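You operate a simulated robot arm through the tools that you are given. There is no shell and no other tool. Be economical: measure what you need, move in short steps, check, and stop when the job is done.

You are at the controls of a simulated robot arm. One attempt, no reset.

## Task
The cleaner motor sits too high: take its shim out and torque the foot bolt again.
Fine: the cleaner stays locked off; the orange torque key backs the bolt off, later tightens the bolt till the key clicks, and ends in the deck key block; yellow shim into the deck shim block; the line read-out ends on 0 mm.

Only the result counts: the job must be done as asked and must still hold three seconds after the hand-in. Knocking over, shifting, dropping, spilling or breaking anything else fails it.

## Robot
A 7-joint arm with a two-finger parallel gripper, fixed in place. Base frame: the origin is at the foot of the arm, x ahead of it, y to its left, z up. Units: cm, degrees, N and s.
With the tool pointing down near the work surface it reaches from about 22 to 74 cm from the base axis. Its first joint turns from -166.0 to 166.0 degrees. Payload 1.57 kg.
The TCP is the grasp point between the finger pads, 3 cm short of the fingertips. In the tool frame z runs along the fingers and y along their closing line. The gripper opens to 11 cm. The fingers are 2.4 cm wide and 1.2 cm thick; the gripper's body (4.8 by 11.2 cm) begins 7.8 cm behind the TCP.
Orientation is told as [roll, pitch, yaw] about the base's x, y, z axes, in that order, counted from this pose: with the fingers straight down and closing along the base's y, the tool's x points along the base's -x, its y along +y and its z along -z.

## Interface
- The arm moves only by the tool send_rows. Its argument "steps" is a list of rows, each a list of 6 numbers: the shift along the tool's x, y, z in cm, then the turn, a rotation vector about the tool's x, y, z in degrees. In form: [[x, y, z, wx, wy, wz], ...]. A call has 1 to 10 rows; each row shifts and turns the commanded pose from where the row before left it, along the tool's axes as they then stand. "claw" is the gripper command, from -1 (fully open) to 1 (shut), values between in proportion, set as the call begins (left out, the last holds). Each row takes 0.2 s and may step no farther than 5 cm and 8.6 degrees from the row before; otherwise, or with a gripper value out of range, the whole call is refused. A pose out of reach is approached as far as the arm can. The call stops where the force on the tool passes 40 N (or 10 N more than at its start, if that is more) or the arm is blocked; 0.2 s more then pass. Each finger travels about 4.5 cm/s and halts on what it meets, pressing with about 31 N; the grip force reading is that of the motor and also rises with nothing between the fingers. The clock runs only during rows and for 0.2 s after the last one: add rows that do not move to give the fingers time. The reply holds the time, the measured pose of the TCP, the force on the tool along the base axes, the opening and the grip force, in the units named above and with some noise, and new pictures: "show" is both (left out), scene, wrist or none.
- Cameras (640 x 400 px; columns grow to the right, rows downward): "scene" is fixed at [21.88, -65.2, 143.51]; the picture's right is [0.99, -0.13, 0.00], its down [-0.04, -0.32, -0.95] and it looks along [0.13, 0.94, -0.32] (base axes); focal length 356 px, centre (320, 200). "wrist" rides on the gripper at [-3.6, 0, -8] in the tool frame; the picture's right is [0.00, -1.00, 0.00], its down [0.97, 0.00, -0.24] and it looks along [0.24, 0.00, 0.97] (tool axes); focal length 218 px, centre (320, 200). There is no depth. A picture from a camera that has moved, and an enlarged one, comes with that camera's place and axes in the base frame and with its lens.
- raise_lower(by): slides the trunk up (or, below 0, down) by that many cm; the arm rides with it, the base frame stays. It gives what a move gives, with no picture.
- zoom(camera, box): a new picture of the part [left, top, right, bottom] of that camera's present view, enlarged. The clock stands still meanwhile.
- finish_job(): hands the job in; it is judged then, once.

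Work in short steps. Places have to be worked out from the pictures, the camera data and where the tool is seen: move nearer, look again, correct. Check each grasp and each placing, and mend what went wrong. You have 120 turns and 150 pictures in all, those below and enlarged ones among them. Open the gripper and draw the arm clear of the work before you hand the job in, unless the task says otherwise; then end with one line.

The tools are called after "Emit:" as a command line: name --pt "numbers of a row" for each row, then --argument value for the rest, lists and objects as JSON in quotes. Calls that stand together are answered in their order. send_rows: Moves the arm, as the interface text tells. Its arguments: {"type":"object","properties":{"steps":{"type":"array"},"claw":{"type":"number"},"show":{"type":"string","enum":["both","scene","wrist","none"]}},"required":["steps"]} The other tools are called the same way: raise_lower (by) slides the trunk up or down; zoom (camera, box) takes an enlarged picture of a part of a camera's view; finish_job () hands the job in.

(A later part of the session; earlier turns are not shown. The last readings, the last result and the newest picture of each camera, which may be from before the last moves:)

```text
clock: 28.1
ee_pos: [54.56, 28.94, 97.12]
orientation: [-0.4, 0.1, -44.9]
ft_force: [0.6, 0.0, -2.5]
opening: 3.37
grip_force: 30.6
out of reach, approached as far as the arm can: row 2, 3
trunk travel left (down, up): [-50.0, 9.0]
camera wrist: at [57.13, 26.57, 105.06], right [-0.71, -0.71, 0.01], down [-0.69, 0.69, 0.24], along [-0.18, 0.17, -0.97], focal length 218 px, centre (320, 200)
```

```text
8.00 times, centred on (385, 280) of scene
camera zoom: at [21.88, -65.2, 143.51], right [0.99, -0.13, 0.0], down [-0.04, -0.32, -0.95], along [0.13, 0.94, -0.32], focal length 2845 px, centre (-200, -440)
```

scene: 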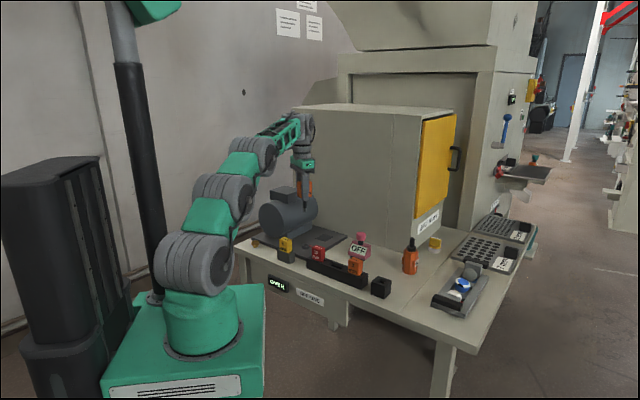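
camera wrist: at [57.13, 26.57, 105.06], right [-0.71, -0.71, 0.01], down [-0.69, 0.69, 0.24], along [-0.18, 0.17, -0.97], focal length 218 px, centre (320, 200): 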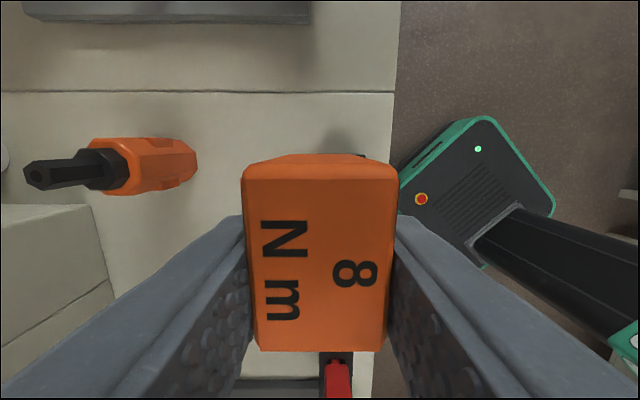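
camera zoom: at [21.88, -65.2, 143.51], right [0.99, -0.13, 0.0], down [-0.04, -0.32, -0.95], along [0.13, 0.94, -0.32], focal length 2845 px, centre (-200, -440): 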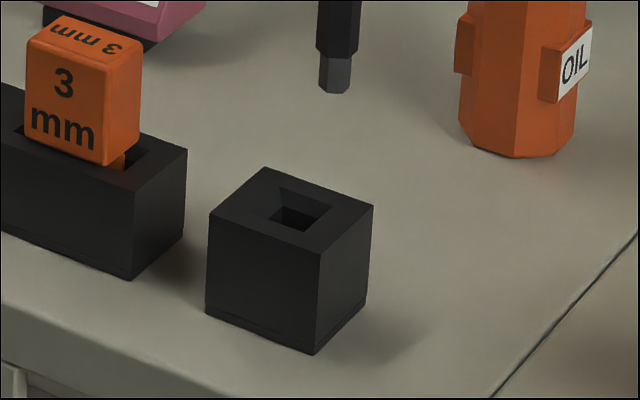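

That posture can't reach down there (joint limits), though the trunk can lower the arm instead. I go back up first.

Emit:
send_rows --pt "0 0 -4 0 0 0" --pt "0 0 -4 0 0 0" --pt "0 0 0 0 0 0" --show "none"

```text
clock: 28.9
ee_pos: [54.48, 29.03, 105.18]
orientation: [0.3, 0.1, -44.8]
ft_force: [0.2, 0.1, -3.0]
opening: 3.42
grip_force: 30.9
trunk travel left (down, up): [-50.0, 9.0]
```

Now realign over the block and use the trunk to descend.

Emit:
send_rows --pt "0.35 -2.1 0 0 0 0" --pt "0 0 0 0 0 0" --show "none"

Emit:
raise_lower --by -8

Emit:
zoom --camera "scene" --box '[345, 225, 425, 305]'

```text
clock: 29.5
ee_pos: [52.84, 27.71, 104.99]
orientation: [0.2, 0.0, -44.9]
ft_force: [0.2, 0.0, -2.8]
opening: 3.37
grip_force: 31.1
trunk travel left (down, up): [-50.0, 9.0]
```

```text
clock: 30.7
ee_pos: [52.79, 27.71, 97.22]
orientation: [0.2, 0.1, -45.0]
ft_force: [-0.7, 0.1, -2.2]
opening: 3.38
grip_force: 30.8
trunk travel left (down, up): [-42.0, 17.0]
```

```text
5.00 times, centred on (385, 265) of scene
camera zoom: at [21.88, -65.2, 143.51], right [0.99, -0.13, 0.0], down [-0.04, -0.32, -0.95], along [0.13, 0.94, -0.32], focal length 1778 px, centre (-5, -125)
```

zoom: 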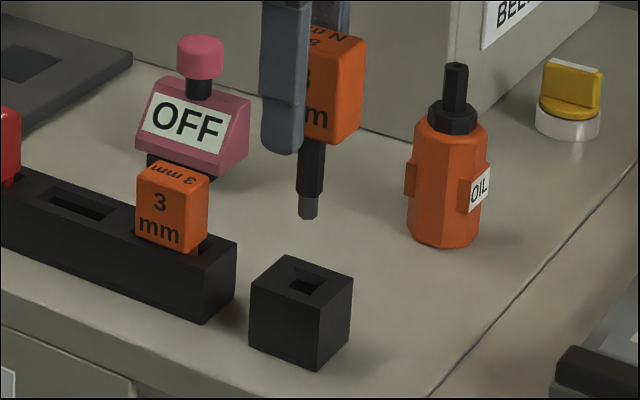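

Aligned with the hole. I lower with the trunk 4 cm and re-check.

Emit:
raise_lower --by -4

Emit:
zoom --camera "scene" --box '[360, 255, 410, 305]'

```text
clock: 31.5
ee_pos: [52.87, 27.74, 93.16]
orientation: [0.3, 0.0, -44.8]
ft_force: [0.3, 1.0, -2.4]
opening: 3.39
grip_force: 31.0
trunk travel left (down, up): [-38.0, 21.0]
```

```text
8.00 times, centred on (385, 280) of scene
camera zoom: at [21.88, -65.2, 143.51], right [0.99, -0.13, 0.0], down [-0.04, -0.32, -0.95], along [0.13, 0.94, -0.32], focal length 2845 px, centre (-200, -440)
```

zoom: 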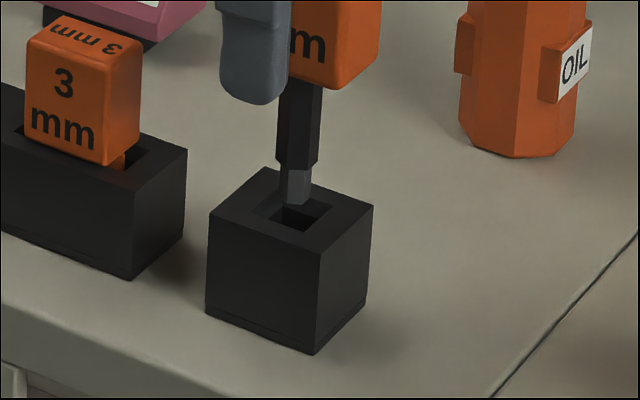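

Tip is over the hole. Lowering by trunk in 1.5 cm steps, watching force.

Emit:
raise_lower --by -1.5

Emit:
zoom --camera "scene" --box '[360, 255, 410, 305]'

```text
clock: 32.2
ee_pos: [52.73, 27.64, 91.54]
orientation: [0.3, 0.2, -44.9]
ft_force: [0.2, -0.7, -2.0]
opening: 3.37
grip_force: 30.9
trunk travel left (down, up): [-36.5, 22.5]
```

```text
8.00 times, centred on (385, 280) of scene
camera zoom: at [21.88, -65.2, 143.51], right [0.99, -0.13, 0.0], down [-0.04, -0.32, -0.95], along [0.13, 0.94, -0.32], focal length 2845 px, centre (-200, -440)
```

zoom: 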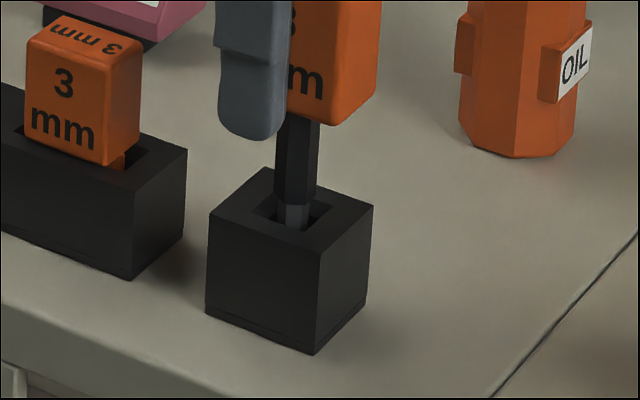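

Going in freely; another 1.3 cm, then a bit more.

Emit:
raise_lower --by -1.3

Emit:
raise_lower --by -1.0

Emit:
zoom --camera "scene" --box '[360, 255, 410, 305]'

```text
clock: 32.8
ee_pos: [52.88, 27.81, 90.21]
orientation: [0.3, 0.1, -44.9]
ft_force: [0.4, 0.2, -1.3]
opening: 3.39
grip_force: 30.8
trunk travel left (down, up): [-35.2, 23.8]
```

```text
clock: 33.4
ee_pos: [52.86, 27.76, 89.31]
orientation: [0.2, 0.1, -44.9]
ft_force: [0.3, 0.0, -2.0]
opening: 3.39
grip_force: 31.0
trunk travel left (down, up): [-34.2, 24.8]
```

```text
8.00 times, centred on (385, 280) of scene
camera zoom: at [21.88, -65.2, 143.51], right [0.99, -0.13, 0.0], down [-0.04, -0.32, -0.95], along [0.13, 0.94, -0.32], focal length 2845 px, centre (-200, -440)
```

zoom: 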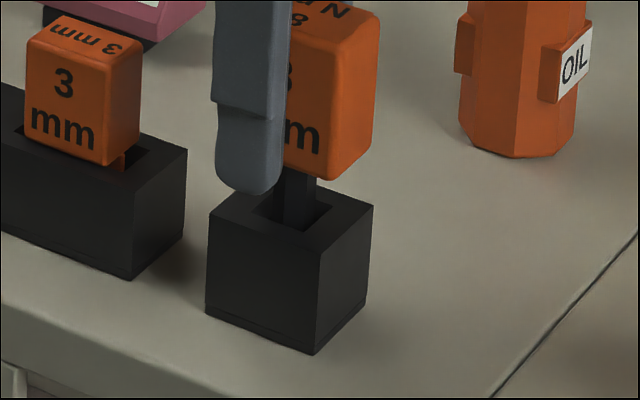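

Emit:
raise_lower --by -0.6

```text
clock: 33.9
ee_pos: [52.76, 27.7, 88.66]
orientation: [0.2, 0.1, -44.9]
ft_force: [0.2, 1.0, -1.5]
opening: 3.37
grip_force: 31.2
trunk travel left (down, up): [-33.6, 25.4]
```

Same height as originally (88.6). A last 0.1 down and open the gripper.

Emit:
raise_lower --by -0.1

Emit:
send_rows --pt "0 0 0 0 0 0" --pt "0 0 0 0 0 0" --pt "0 0 0 0 0 0" --pt "0 0 0 0 0 0" --pt "0 0 0 0 0 0" --claw -1 --show "both"

Emit:
zoom --camera "scene" --box '[345, 225, 425, 305]'

```text
clock: 34.4
ee_pos: [52.84, 27.77, 88.72]
orientation: [0.3, 0.0, -44.8]
ft_force: [0.7, 0.7, -2.6]
opening: 3.39
grip_force: 30.1
trunk travel left (down, up): [-33.5, 25.5]
```

```text
clock: 35.6
ee_pos: [52.86, 27.7, 88.55]
orientation: [0.2, 0.1, -44.9]
ft_force: [0.4, 0.1, 0.2]
opening: 10.99
grip_force: 0.1
trunk travel left (down, up): [-33.5, 25.5]
camera wrist: at [55.28, 25.25, 96.58], right [-0.71, -0.71, 0.0], down [-0.69, 0.68, 0.24], along [-0.17, 0.17, -0.97], focal length 218 px, centre (320, 200)
```

scene: 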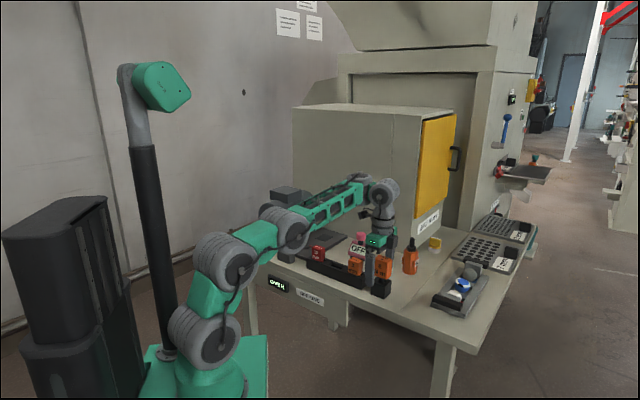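
wrist: 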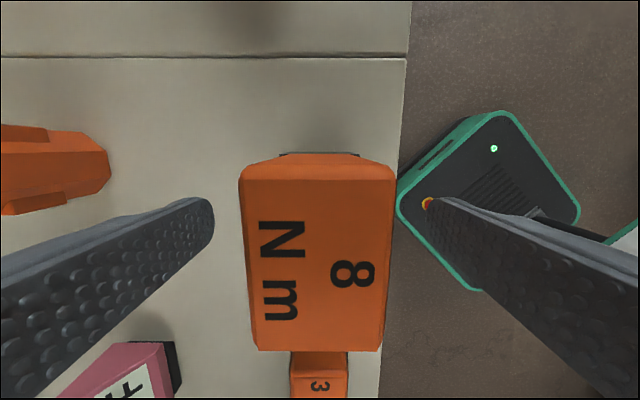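

```text
5.00 times, centred on (385, 265) of scene
camera zoom: at [21.88, -65.2, 143.51], right [0.99, -0.13, 0.0], down [-0.04, -0.32, -0.95], along [0.13, 0.94, -0.32], focal length 1778 px, centre (-5, -125)
```

zoom: 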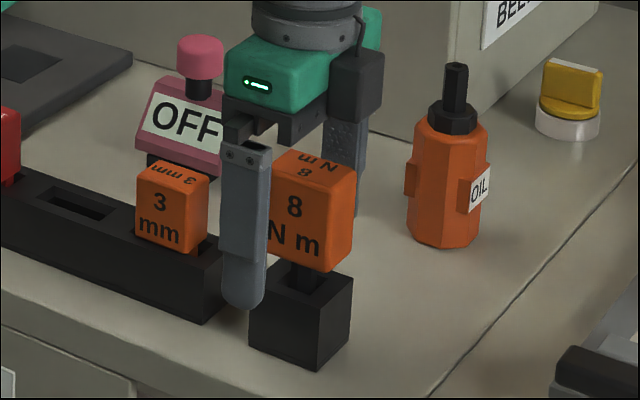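

The key stands properly in its block, gripper open. I raise the trunk back to its original height (fingers go straight up).

Emit:
raise_lower --by 16.5

```text
clock: 37.5
ee_pos: [52.85, 27.77, 105.13]
orientation: [0.3, 0.0, -44.9]
ft_force: [0.0, 0.0, 0.0]
opening: 10.98
grip_force: 0.1
trunk travel left (down, up): [-50.0, 9.0]
```

Next the yellow shim: estimate (25.9,51), top ≈ 90. I travel above it with a partly closed gripper (~7 cm) to keep clear of motor and bolt.

Emit:
send_rows --pt "4.43 -0.32 0 0 0 0" --pt "4.43 -0.32 0 0 0 0" --pt "4.43 -0.32 0 0 0 0" --pt "4.43 -0.32 0 0 0 0" --pt "4.43 -0.32 0 0 0 0" --pt "4.43 -0.32 0 0 0 0" --pt "4.43 -0.32 0 0 0 0" --pt "4.43 -0.32 0 0 0 0" --pt "0 0 0 0 0 0" --claw -0.27

```text
clock: 39.5
ee_pos: [26.04, 51.05, 105.14]
orientation: [0.3, 0.1, -45.0]
ft_force: [-0.3, 0.6, 1.1]
opening: 6.97
grip_force: 0.1
trunk travel left (down, up): [-50.0, 9.0]
camera wrist: at [28.43, 48.54, 113.16], right [-0.71, -0.71, 0.0], down [-0.69, 0.68, 0.24], along [-0.17, 0.17, -0.97], focal length 218 px, centre (320, 200)
```

scene: 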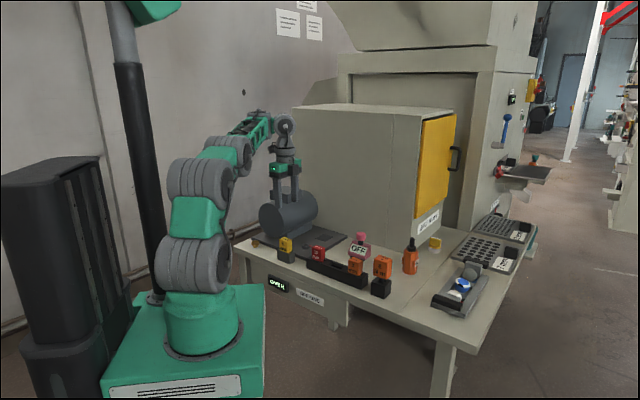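
wrist: 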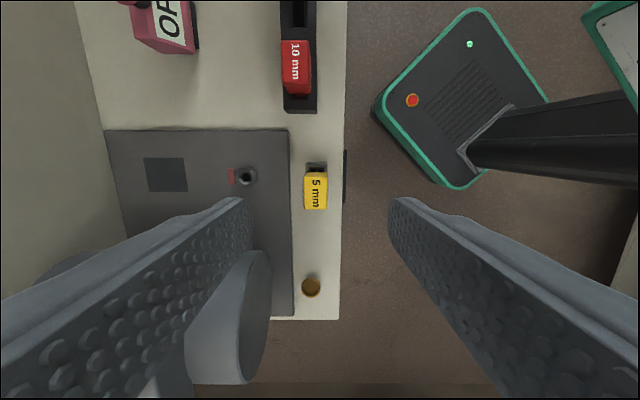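

Motor is well clear (x>6 cm in tool frame). Handle centre at tool (+1.0,+0.4), ~2.6 wide. I shift and descend 7 cm, then re-look.

Emit:
send_rows --pt "0.9 0.4 2 0 0 0" --pt "0 0 3 0 0 0" --pt "0 0 2 0 0 0" --pt "0 0 0 0 0 0"

```text
clock: 40.5
ee_pos: [25.61, 52.0, 98.28]
orientation: [-0.1, -0.1, -44.9]
ft_force: [-0.2, 0.4, 0.2]
opening: 7.01
grip_force: 0.1
trunk travel left (down, up): [-50.0, 9.0]
camera wrist: at [28.06, 49.53, 106.21], right [-0.71, -0.71, 0.0], down [-0.69, 0.69, 0.24], along [-0.17, 0.17, -0.97], focal length 218 px, centre (320, 200)
```

scene: 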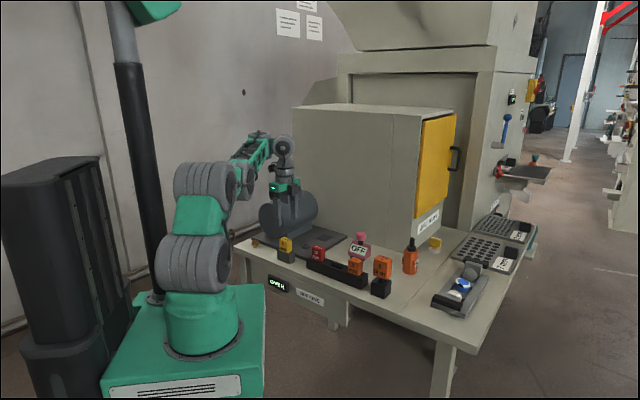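
wrist: 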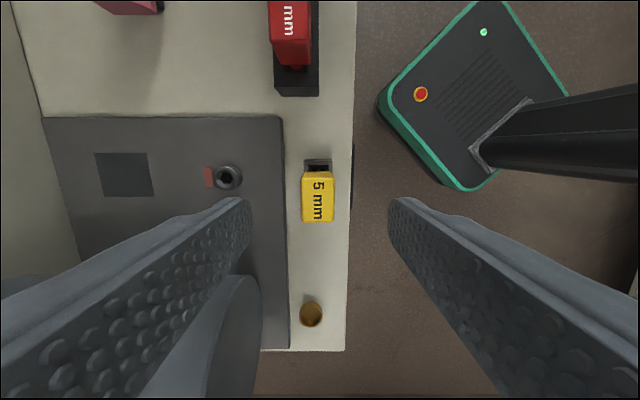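

Top ≈ 89.3. I shift +0.3 x, +0.25 y and descend to z≈91.5 for a precise look.

Emit:
send_rows --pt "0.25 0.25 3 0 0 0" --pt "0 0 3.5 0 0 0" --pt "0 0 0 0 0 0" --show "wrist"

Emit:
zoom --camera "scene" --box '[250, 200, 330, 280]'

```text
clock: 41.3
ee_pos: [26.56, 55.28, 94.54]
orientation: [-0.3, -0.2, -45.0]
ft_force: [0.6, 0.4, 0.1]
opening: 6.98
grip_force: 0.1
out of reach, approached as far as the arm can: row 1, 2
trunk travel left (down, up): [-50.0, 9.0]
camera wrist: at [29.11, 52.9, 102.43], right [-0.71, -0.71, 0.0], down [-0.69, 0.69, 0.24], along [-0.17, 0.16, -0.97], focal length 218 px, centre (320, 200)
```

wrist: 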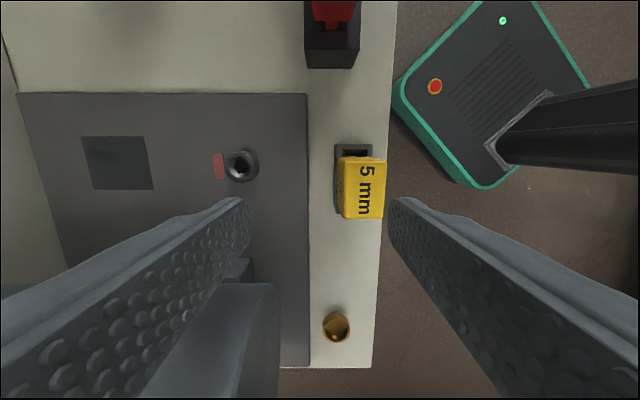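

```text
5.00 times, centred on (290, 240) of scene
camera zoom: at [21.88, -65.2, 143.51], right [0.99, -0.13, 0.0], down [-0.04, -0.32, -0.95], along [0.13, 0.94, -0.32], focal length 1778 px, centre (470, 0)
```

zoom: 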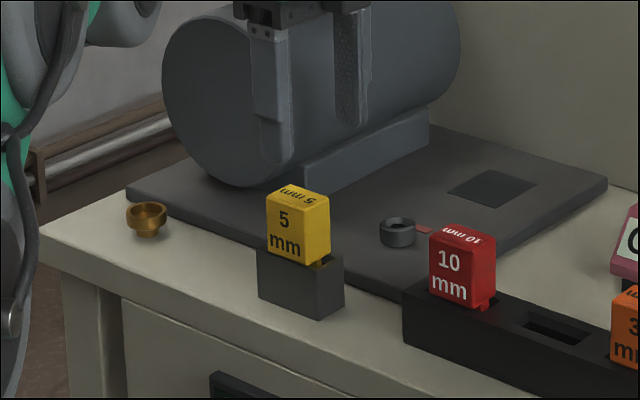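

The arm reached a limit and slid sideways; I back up, go to above the handle (25.55,52.45), then use the trunk.

Emit:
send_rows --pt "0 0 -3 0 0 0" --pt "-0.6 -1.35 -1 0 0 0" --pt "-0.69 -1.35 0 0 0 0" --pt "0 0 0 0 0 0" --show "none"

Emit:
raise_lower --by -5

Emit:
zoom --camera "wrist" --box '[160, 80, 480, 280]'

```text
clock: 42.3
ee_pos: [25.59, 52.4, 98.38]
orientation: [0.1, 0.1, -44.8]
ft_force: [0.0, -0.2, -0.1]
opening: 6.99
grip_force: 0.0
trunk travel left (down, up): [-50.0, 9.0]
```

```text
clock: 43.2
ee_pos: [25.65, 52.37, 93.47]
orientation: [0.3, 0.1, -44.9]
ft_force: [0.1, -1.3, -0.5]
opening: 6.97
grip_force: 0.0
trunk travel left (down, up): [-45.0, 14.0]
```

```text
2.00 times, centred on (320, 180) of wrist
camera zoom: at [28.12, 49.97, 101.4], right [-0.71, -0.71, 0.0], down [-0.69, 0.68, 0.24], along [-0.17, 0.17, -0.97], focal length 436 px, centre (320, 240)
```

zoom: 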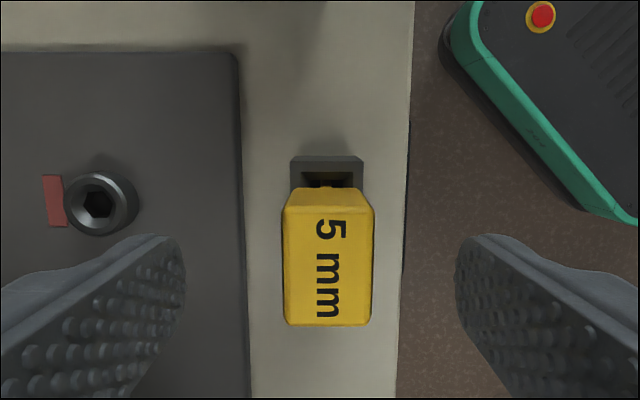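

Centre offset is (+0.25,-0.2). I correct, then lower by trunk to z≈87.8.

Emit:
send_rows --pt "0.25 -0.2 0 0 0 0" --pt "0 0 0 0 0 0" --show "none"

Emit:
raise_lower --by -5.6

Emit:
zoom --camera "scene" --box '[250, 210, 320, 280]'

Emit:
zoom --camera "wrist" --box '[0, 0, 640, 400]'

```text
clock: 43.8
ee_pos: [25.29, 52.54, 93.38]
orientation: [0.2, 0.1, -45.0]
ft_force: [-0.5, -0.1, -0.1]
opening: 6.99
grip_force: 0.0
trunk travel left (down, up): [-45.0, 14.0]
```

```text
clock: 44.8
ee_pos: [25.27, 52.41, 87.72]
orientation: [0.2, 0.1, -44.9]
ft_force: [0.0, -0.2, -0.5]
opening: 6.99
grip_force: 0.0
trunk travel left (down, up): [-39.4, 19.6]
```

```text
5.71 times, centred on (285, 245) of scene
camera zoom: at [21.88, -65.2, 143.51], right [0.99, -0.13, 0.0], down [-0.04, -0.32, -0.95], along [0.13, 0.94, -0.32], focal length 2032 px, centre (520, -57)
```

zoom: 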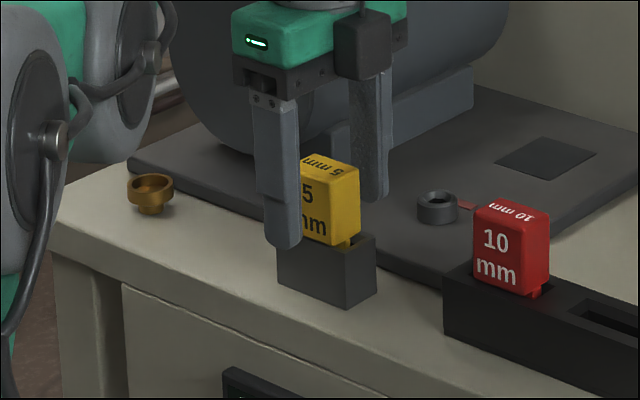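

```text
1.00 times, centred on (320, 200) of wrist
camera zoom: at [27.8, 49.98, 95.78], right [-0.71, -0.71, 0.0], down [-0.69, 0.68, 0.24], along [-0.17, 0.17, -0.97], focal length 218 px, centre (320, 200)
```

zoom: 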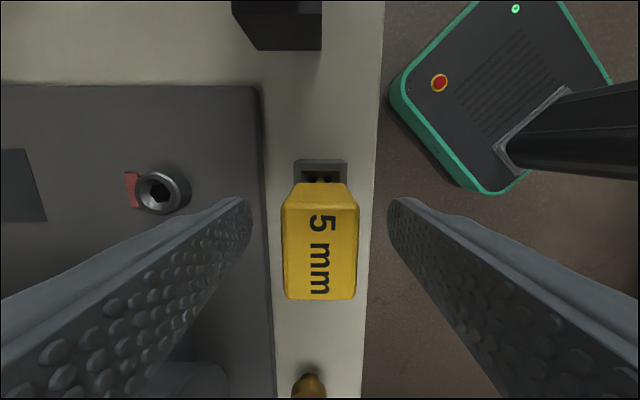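

Well centred. Close on the shim handle.

Emit:
send_rows --pt "0 0 0 0 0 0" --pt "0 0 0 0 0 0" --pt "0 0 0 0 0 0" --pt "0 0 0 0 0 0" --pt "0 0 0 0 0 0" --claw 1 --show "wrist"

```text
clock: 46.0
ee_pos: [25.31, 52.38, 87.87]
orientation: [0.2, 0.1, -44.9]
ft_force: [-0.4, 0.2, 0.6]
opening: 2.76
grip_force: 30.1
trunk travel left (down, up): [-39.4, 19.6]
camera wrist: at [27.8, 49.99, 95.77], right [-0.71, -0.71, 0.0], down [-0.69, 0.68, 0.24], along [-0.17, 0.17, -0.97], focal length 218 px, centre (320, 200)
```

wrist: 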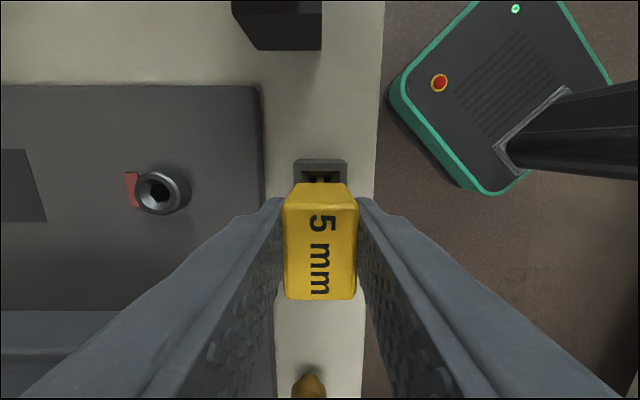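

Held. I lift by trunk: 1 cm first, check force, then further.

Emit:
raise_lower --by 1

Emit:
raise_lower --by 13

Emit:
zoom --camera "scene" --box '[240, 170, 340, 310]'

Emit:
zoom --camera "wrist" --box '[0, 0, 640, 400]'

```text
clock: 46.6
ee_pos: [25.39, 52.42, 88.73]
orientation: [0.2, 0.1, -45.0]
ft_force: [0.5, -0.7, -1.7]
opening: 2.76
grip_force: 31.0
trunk travel left (down, up): [-40.4, 18.6]
```

```text
clock: 48.1
ee_pos: [25.27, 52.44, 101.7]
orientation: [0.1, 0.1, -44.8]
ft_force: [0.4, -0.4, -0.9]
opening: 2.73
grip_force: 31.5
trunk travel left (down, up): [-53.4, 5.6]
```

```text
2.86 times, centred on (290, 240) of scene
camera zoom: at [21.88, -65.2, 143.51], right [0.99, -0.13, 0.0], down [-0.04, -0.32, -0.95], along [0.13, 0.94, -0.32], focal length 1016 px, centre (406, 86)
```

zoom: 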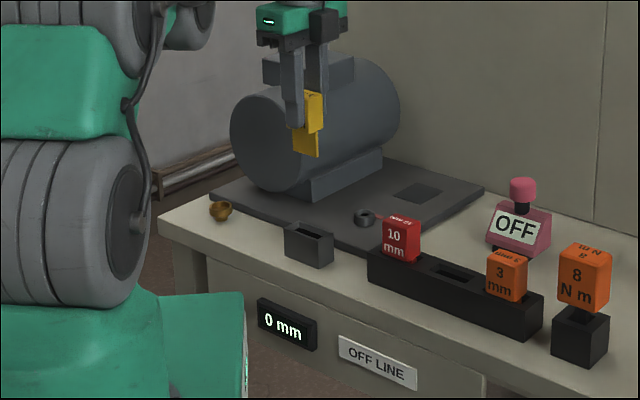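

```text
1.00 times, centred on (320, 200) of wrist
camera zoom: at [27.81, 50.0, 109.74], right [-0.71, -0.71, 0.0], down [-0.69, 0.68, 0.24], along [-0.17, 0.17, -0.97], focal length 218 px, centre (320, 200)
```

zoom: 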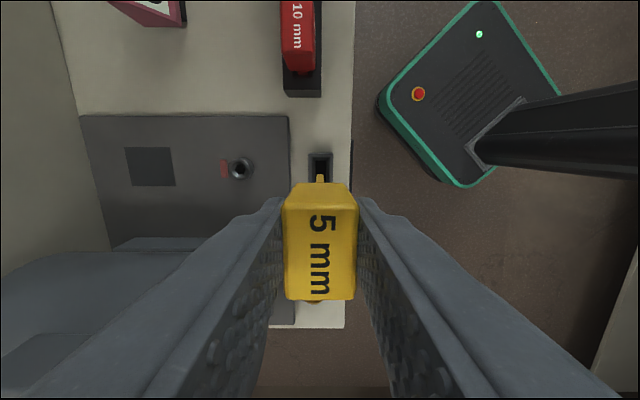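

Read-out shows "0 mm" and the shim is out; its blade bottom is ≈7.4 cm below the TCP. I move toward the deck block's middle slot (≈(41.2,39.3)), stopping ~7 cm short to see the slot with the wrist camera.

Emit:
send_rows --pt "-3.25 0.5 -0.5 0 0 0" --pt "-3.25 0.5 0 0 0 0" --pt "-3.25 0.5 0 0 0 0" --pt "-3.25 0.5 0 0 0 0" --pt "0 0 0 0 0 0" --show "none"

Emit:
zoom --camera "wrist" --box '[220, 0, 420, 200]'

Emit:
zoom --camera "scene" --box '[280, 190, 380, 290]'

```text
clock: 49.4
ee_pos: [36.01, 44.81, 102.64]
orientation: [0.0, -0.2, -44.9]
ft_force: [1.1, 0.5, 0.2]
opening: 2.73
grip_force: 30.9
out of reach, approached as far as the arm can: row 3
trunk travel left (down, up): [-53.4, 5.6]
```

```text
2.00 times, centred on (320, 100) of wrist
camera zoom: at [38.49, 42.4, 110.6], right [-0.71, -0.71, 0.0], down [-0.69, 0.69, 0.24], along [-0.17, 0.17, -0.97], focal length 436 px, centre (320, 400)
```

zoom: 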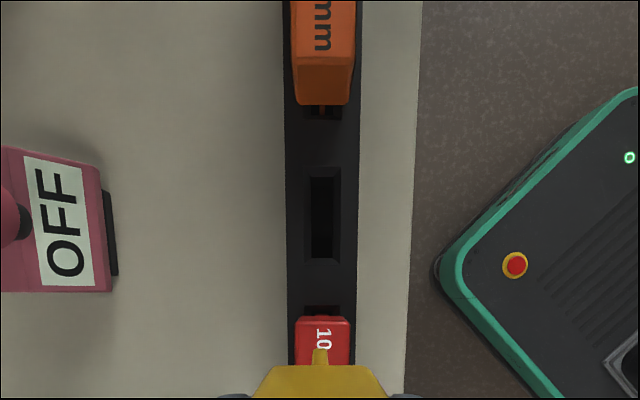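

```text
4.00 times, centred on (330, 240) of scene
camera zoom: at [21.88, -65.2, 143.51], right [0.99, -0.13, 0.0], down [-0.04, -0.32, -0.95], along [0.13, 0.94, -0.32], focal length 1422 px, centre (280, 40)
```

zoom: 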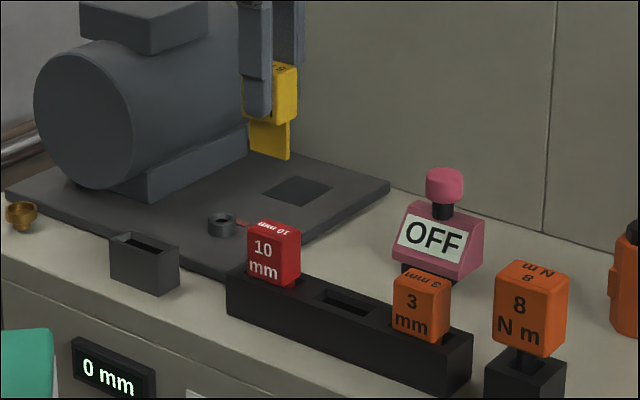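

Slot centre is at tool x≈-7.8, y≈-0.1 → base (41.45,39.2). I check how the blade sits under the handle.

Emit:
zoom --camera "scene" --box '[335, 195, 365, 235]'

Emit:
zoom --camera "wrist" --box '[270, 150, 370, 220]'

Emit:
zoom --camera "scene" --box '[330, 195, 360, 235]'

```text
10.00 times, centred on (350, 215) of scene
camera zoom: at [21.88, -65.2, 143.51], right [0.99, -0.13, 0.0], down [-0.04, -0.32, -0.95], along [0.13, 0.94, -0.32], focal length 3556 px, centre (20, 50)
```

zoom: 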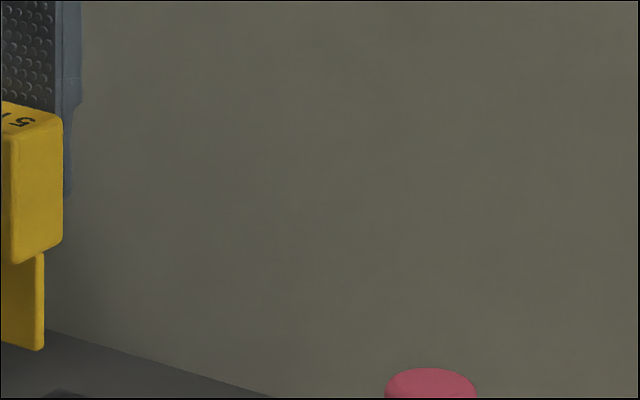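

```text
5.71 times, centred on (320, 185) of wrist
camera zoom: at [38.49, 42.4, 110.6], right [-0.71, -0.71, 0.0], down [-0.69, 0.69, 0.24], along [-0.17, 0.17, -0.97], focal length 1247 px, centre (320, 286)
```

zoom: 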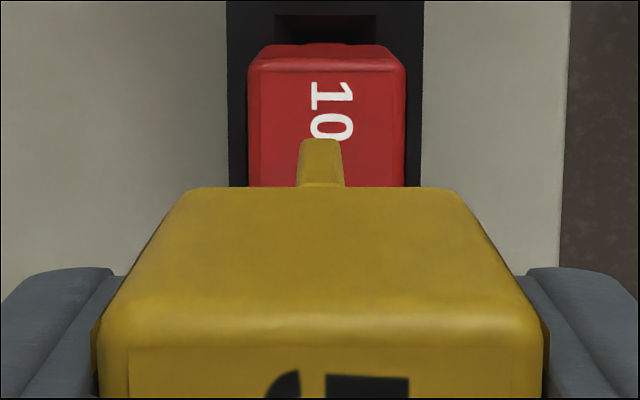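

```text
10.00 times, centred on (345, 215) of scene
camera zoom: at [21.88, -65.2, 143.51], right [0.99, -0.13, 0.0], down [-0.04, -0.32, -0.95], along [0.13, 0.94, -0.32], focal length 3556 px, centre (70, 50)
```

zoom: 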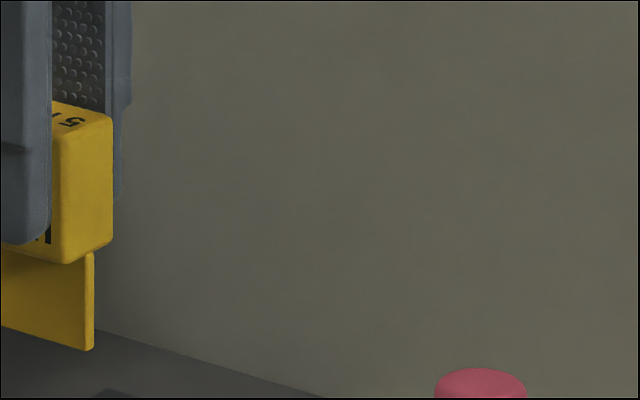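

Emit:
zoom --camera "scene" --box '[320, 195, 370, 235]'

```text
10.00 times, centred on (345, 215) of scene
camera zoom: at [21.88, -65.2, 143.51], right [0.99, -0.13, 0.0], down [-0.04, -0.32, -0.95], along [0.13, 0.94, -0.32], focal length 3556 px, centre (70, 50)
```

zoom: 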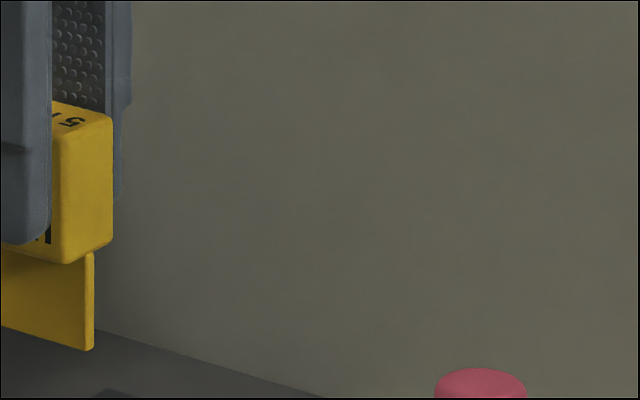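

Emit:
zoom --camera "scene" --box '[325, 190, 365, 230]'

```text
10.00 times, centred on (345, 210) of scene
camera zoom: at [21.88, -65.2, 143.51], right [0.99, -0.13, 0.0], down [-0.04, -0.32, -0.95], along [0.13, 0.94, -0.32], focal length 3556 px, centre (70, 100)
```

zoom: 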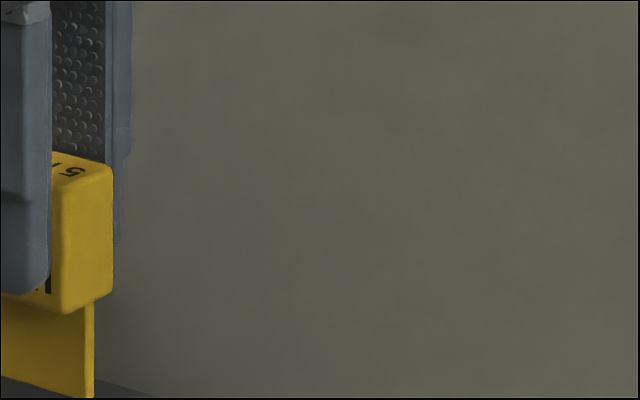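

Emit:
zoom --camera "scene" --box '[297, 195, 337, 235]'

```text
10.00 times, centred on (317, 215) of scene
camera zoom: at [21.88, -65.2, 143.51], right [0.99, -0.13, 0.0], down [-0.04, -0.32, -0.95], along [0.13, 0.94, -0.32], focal length 3556 px, centre (350, 50)
```

zoom: 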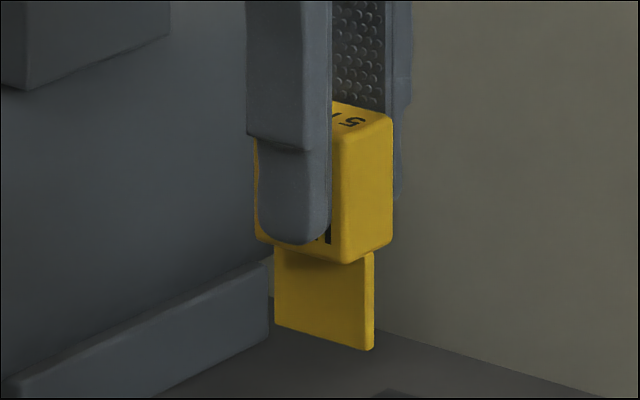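

The blade (≈3.7 cm long) is centred under the handle. I raise slightly (to stay within reach), and move over the slot by tool (-7.7,-0.1).

Emit:
send_rows --pt "0 0 -2 0 0 0" --pt "-3.85 -0.05 0 0 0 0" --pt "-3.85 -0.05 0 0 0 0" --pt "0 0 0 0 0 0" --show "none"

Emit:
raise_lower --by -10

Emit:
zoom --camera "scene" --box '[310, 220, 380, 290]'

Emit:
zoom --camera "wrist" --box '[220, 80, 420, 220]'

```text
clock: 50.4
ee_pos: [41.36, 39.26, 104.56]
orientation: [0.2, 0.1, -44.9]
ft_force: [-1.1, -0.5, -0.6]
opening: 2.74
grip_force: 31.0
trunk travel left (down, up): [-53.4, 5.6]
```

```text
clock: 51.7
ee_pos: [41.46, 39.27, 94.48]
orientation: [0.1, 0.0, -44.9]
ft_force: [0.5, 0.1, -0.9]
opening: 2.76
grip_force: 31.3
trunk travel left (down, up): [-43.4, 15.6]
```

```text
5.71 times, centred on (345, 255) of scene
camera zoom: at [21.88, -65.2, 143.51], right [0.99, -0.13, 0.0], down [-0.04, -0.32, -0.95], along [0.13, 0.94, -0.32], focal length 2032 px, centre (177, -114)
```

zoom: 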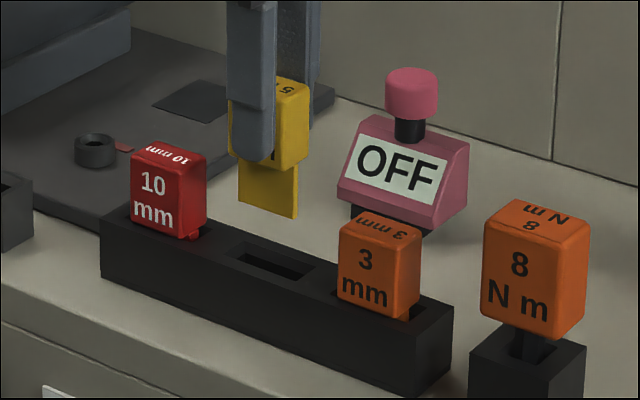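

```text
2.86 times, centred on (320, 150) of wrist
camera zoom: at [43.92, 36.79, 102.51], right [-0.71, -0.71, 0.0], down [-0.69, 0.68, 0.24], along [-0.17, 0.17, -0.97], focal length 624 px, centre (320, 343)
```

zoom: 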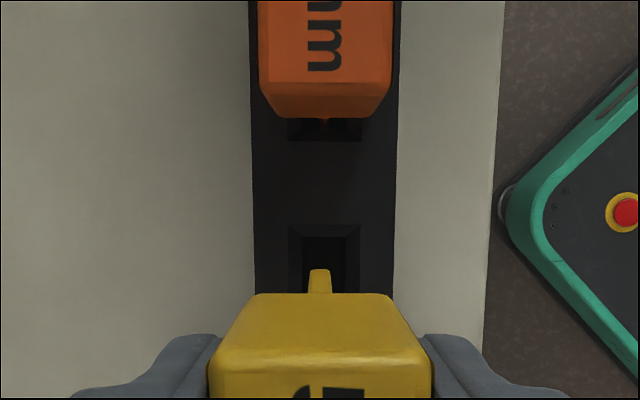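

Slot is slightly at y -0.15 and x ≈ -0.1. I correct, then lower 2.6 cm so the blade is just above the slot.

Emit:
send_rows --pt "-0.12 -0.14 0 0 0 0" --pt "0 0 0 0 0 0" --show "none"

Emit:
raise_lower --by -2.4

Emit:
zoom --camera "scene" --box '[325, 240, 365, 280]'

Emit:
zoom --camera "wrist" --box '[270, 130, 370, 200]'

```text
clock: 52.3
ee_pos: [41.51, 39.18, 94.5]
orientation: [0.2, 0.1, -45.0]
ft_force: [0.7, -0.1, 0.0]
opening: 2.76
grip_force: 31.0
trunk travel left (down, up): [-43.4, 15.6]
```

```text
clock: 53.0
ee_pos: [41.49, 39.11, 92.12]
orientation: [0.2, 0.0, -44.9]
ft_force: [0.3, -0.2, -1.1]
opening: 2.73
grip_force: 30.7
trunk travel left (down, up): [-41.0, 18.0]
```

```text
10.00 times, centred on (345, 260) of scene
camera zoom: at [21.88, -65.2, 143.51], right [0.99, -0.13, 0.0], down [-0.04, -0.32, -0.95], along [0.13, 0.94, -0.32], focal length 3556 px, centre (70, -400)
```

zoom: 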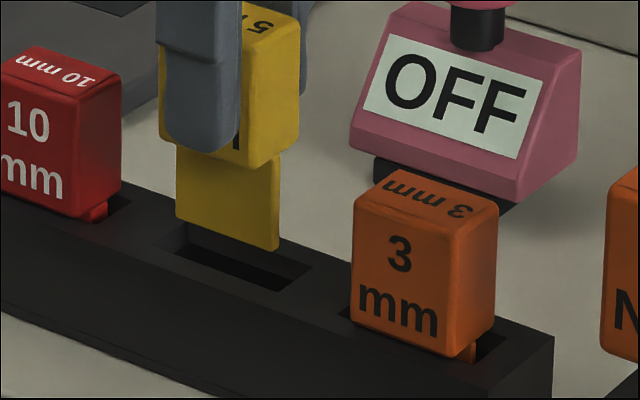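

```text
5.71 times, centred on (320, 165) of wrist
camera zoom: at [43.88, 36.62, 100.1], right [-0.71, -0.71, 0.0], down [-0.69, 0.68, 0.24], along [-0.17, 0.17, -0.97], focal length 1247 px, centre (320, 400)
```

zoom: 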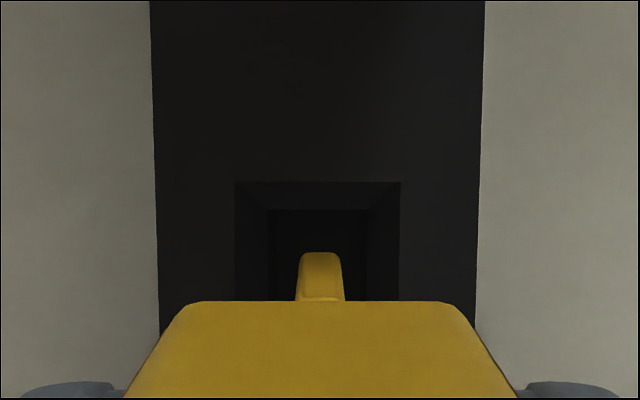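

Well aligned in both views. Lower 1.5 cm and check force.

Emit:
raise_lower --by -1.5

Emit:
zoom --camera "scene" --box '[325, 240, 365, 280]'

```text
clock: 53.6
ee_pos: [41.33, 39.12, 90.69]
orientation: [0.2, 0.1, -44.9]
ft_force: [0.2, -0.6, -1.1]
opening: 2.71
grip_force: 31.1
trunk travel left (down, up): [-39.5, 19.5]
```

```text
10.00 times, centred on (345, 260) of scene
camera zoom: at [21.88, -65.2, 143.51], right [0.99, -0.13, 0.0], down [-0.04, -0.32, -0.95], along [0.13, 0.94, -0.32], focal length 3556 px, centre (70, -400)
```

zoom: 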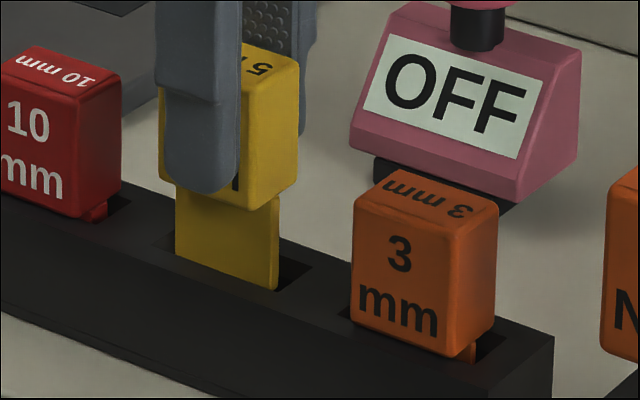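

Blade is entering. Continue in 1 cm steps.

Emit:
raise_lower --by -1

Emit:
raise_lower --by -0.8

Emit:
zoom --camera "scene" --box '[325, 240, 365, 280]'

```text
clock: 54.2
ee_pos: [41.45, 39.17, 89.61]
orientation: [0.2, 0.1, -44.9]
ft_force: [-0.6, -0.3, -0.7]
opening: 2.74
grip_force: 30.7
trunk travel left (down, up): [-38.5, 20.5]
```

```text
clock: 54.8
ee_pos: [41.38, 39.09, 88.76]
orientation: [0.4, 0.1, -44.8]
ft_force: [0.0, 0.3, -1.6]
opening: 2.75
grip_force: 31.0
trunk travel left (down, up): [-37.7, 21.3]
```

```text
10.00 times, centred on (345, 260) of scene
camera zoom: at [21.88, -65.2, 143.51], right [0.99, -0.13, 0.0], down [-0.04, -0.32, -0.95], along [0.13, 0.94, -0.32], focal length 3556 px, centre (70, -400)
```

zoom: 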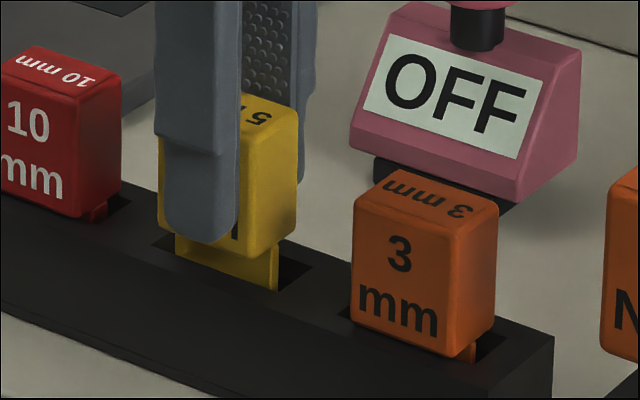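

About 0.9 cm to go; lowering 0.7 then checking force.

Emit:
raise_lower --by -0.7

Emit:
raise_lower --by -0.2

Emit:
zoom --camera "scene" --box '[325, 240, 365, 280]'

```text
clock: 55.3
ee_pos: [41.29, 39.18, 88.12]
orientation: [0.2, 0.1, -44.9]
ft_force: [-0.5, -0.4, -0.9]
opening: 2.73
grip_force: 31.2
trunk travel left (down, up): [-37.0, 22.0]
```

```text
clock: 55.8
ee_pos: [41.38, 39.09, 87.95]
orientation: [0.1, 0.2, -45.0]
ft_force: [0.2, -0.4, -0.3]
opening: 2.74
grip_force: 31.2
trunk travel left (down, up): [-36.8, 22.2]
```

```text
10.00 times, centred on (345, 260) of scene
camera zoom: at [21.88, -65.2, 143.51], right [0.99, -0.13, 0.0], down [-0.04, -0.32, -0.95], along [0.13, 0.94, -0.32], focal length 3556 px, centre (70, -400)
```

zoom: 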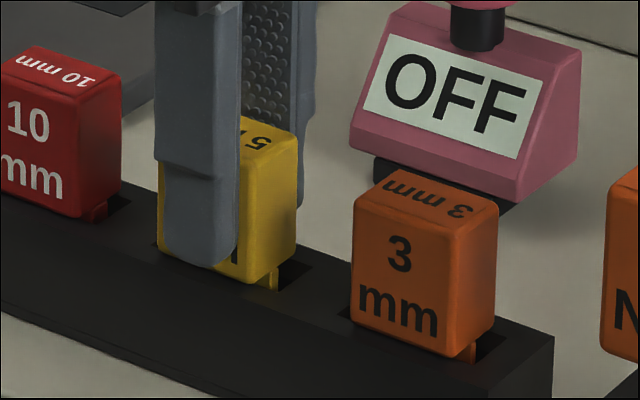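

Emit:
raise_lower --by -0.15

Emit:
send_rows --pt "0 0 0 0 0 0" --pt "0 0 0 0 0 0" --pt "0 0 0 0 0 0" --pt "0 0 0 0 0 0" --pt "0 0 0 0 0 0" --claw -0.27 --show "wrist"

Emit:
zoom --camera "scene" --box '[325, 240, 365, 280]'

```text
clock: 56.4
ee_pos: [41.41, 39.06, 87.92]
orientation: [0.4, 0.1, -45.0]
ft_force: [-0.5, -0.4, 7.6]
opening: 2.76
grip_force: 30.4
trunk travel left (down, up): [-36.6, 22.3]
```

```text
clock: 57.5
ee_pos: [41.43, 39.11, 87.78]
orientation: [0.2, 0.0, -44.9]
ft_force: [0.3, -0.4, 0.4]
opening: 6.98
grip_force: 0.1
trunk travel left (down, up): [-36.6, 22.3]
camera wrist: at [43.88, 36.62, 95.75], right [-0.71, -0.71, 0.0], down [-0.69, 0.68, 0.24], along [-0.17, 0.17, -0.97], focal length 218 px, centre (320, 200)
```

wrist: 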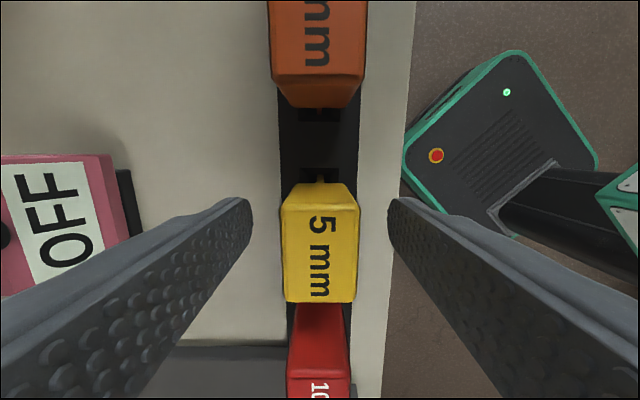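

```text
10.00 times, centred on (345, 260) of scene
camera zoom: at [21.88, -65.2, 143.51], right [0.99, -0.13, 0.0], down [-0.04, -0.32, -0.95], along [0.13, 0.94, -0.32], focal length 3556 px, centre (70, -400)
```

zoom: 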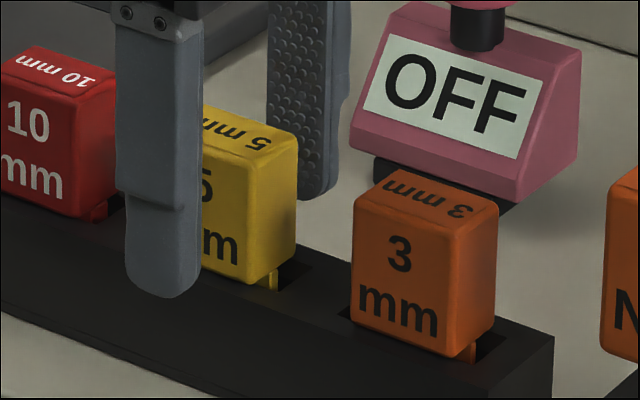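

Shim seated (contact felt) and released. I raise by trunk, then go above the key, regripping it centred this time at (53.15,27.4).

Emit:
raise_lower --by 17

Emit:
send_rows --pt "-4.15 0 0 0 0 0" --pt "-4.15 0 0 0 0 0" --pt "-4.15 0 0 0 0 0" --pt "-4.13 0 0 0 0 0" --pt "0 0 0 0 0 0" --claw -1 --show "scene"

```text
clock: 59.5
ee_pos: [41.37, 39.22, 104.72]
orientation: [0.1, 0.1, -44.8]
ft_force: [-0.1, 0.5, -0.4]
opening: 7.0
grip_force: 0.0
trunk travel left (down, up): [-53.6, 5.3]
```

```text
clock: 60.7
ee_pos: [53.09, 27.39, 104.77]
orientation: [0.2, 0.1, -44.9]
ft_force: [-0.8, -0.9, -0.9]
opening: 11.04
grip_force: 0.1
trunk travel left (down, up): [-53.6, 5.3]
```

scene: 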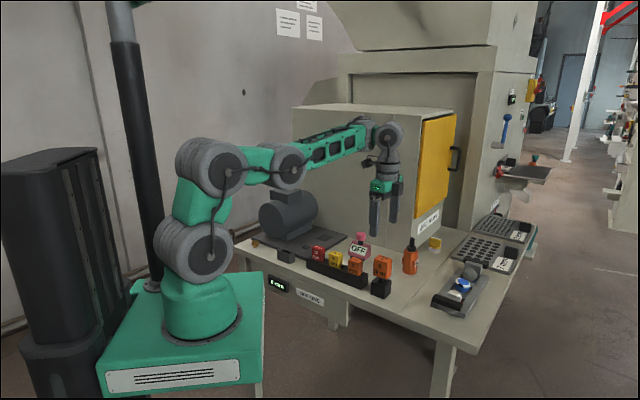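

Lower by trunk to grip height over the key.

Emit:
raise_lower --by -16.1

Emit:
zoom --camera "wrist" --box '[0, 0, 640, 400]'

Emit:
zoom --camera "scene" --box '[240, 170, 430, 310]'

```text
clock: 62.5
ee_pos: [53.18, 27.33, 88.56]
orientation: [0.2, 0.1, -44.9]
ft_force: [0.1, -0.3, 0.1]
opening: 11.01
grip_force: 0.1
trunk travel left (down, up): [-37.5, 21.5]
```

```text
1.00 times, centred on (320, 200) of wrist
camera zoom: at [55.61, 24.93, 96.64], right [-0.71, -0.71, 0.0], down [-0.69, 0.68, 0.24], along [-0.17, 0.17, -0.97], focal length 218 px, centre (320, 200)
```

zoom: 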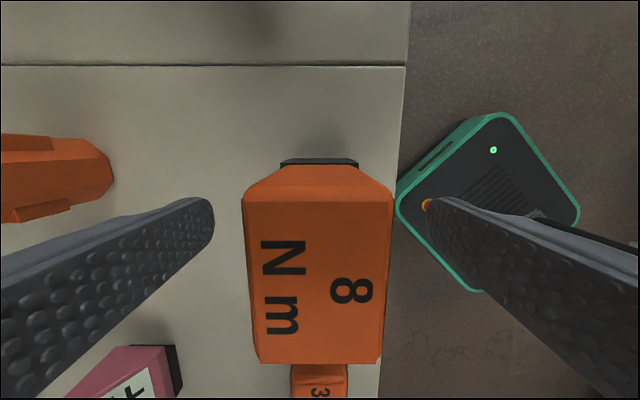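

```text
2.86 times, centred on (335, 240) of scene
camera zoom: at [21.88, -65.2, 143.51], right [0.99, -0.13, 0.0], down [-0.04, -0.32, -0.95], along [0.13, 0.94, -0.32], focal length 1016 px, centre (277, 86)
```

zoom: 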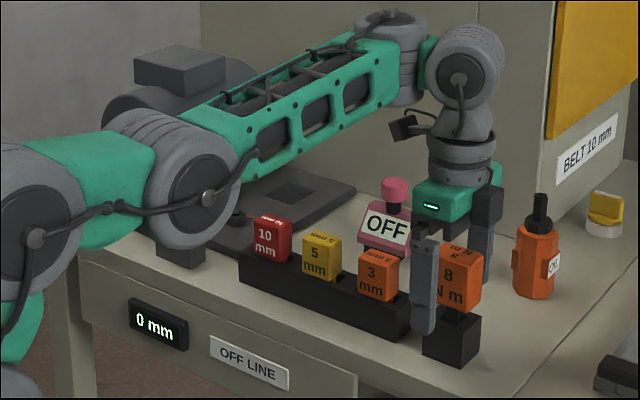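

Read-out is 0 mm, yellow shim stands in the middle slot. The key handle is centred now; I grip it.

Emit:
send_rows --pt "0 0 0 0 0 0" --pt "0 0 0 0 0 0" --pt "0 0 0 0 0 0" --pt "0 0 0 0 0 0" --pt "0 0 0 0 0 0" --pt "0 0 0 0 0 0" --claw 1 --show "none"

Emit:
raise_lower --by 17

```text
clock: 63.9
ee_pos: [53.25, 27.46, 88.67]
orientation: [0.2, 0.2, -45.0]
ft_force: [-0.2, 0.9, 1.1]
opening: 3.41
grip_force: 27.5
trunk travel left (down, up): [-37.5, 21.5]
```

```text
clock: 65.8
ee_pos: [53.16, 27.53, 105.73]
orientation: [0.2, 0.2, -44.9]
ft_force: [-0.3, -0.1, -1.9]
opening: 3.36
grip_force: 31.0
trunk travel left (down, up): [-54.6, 4.4]
```

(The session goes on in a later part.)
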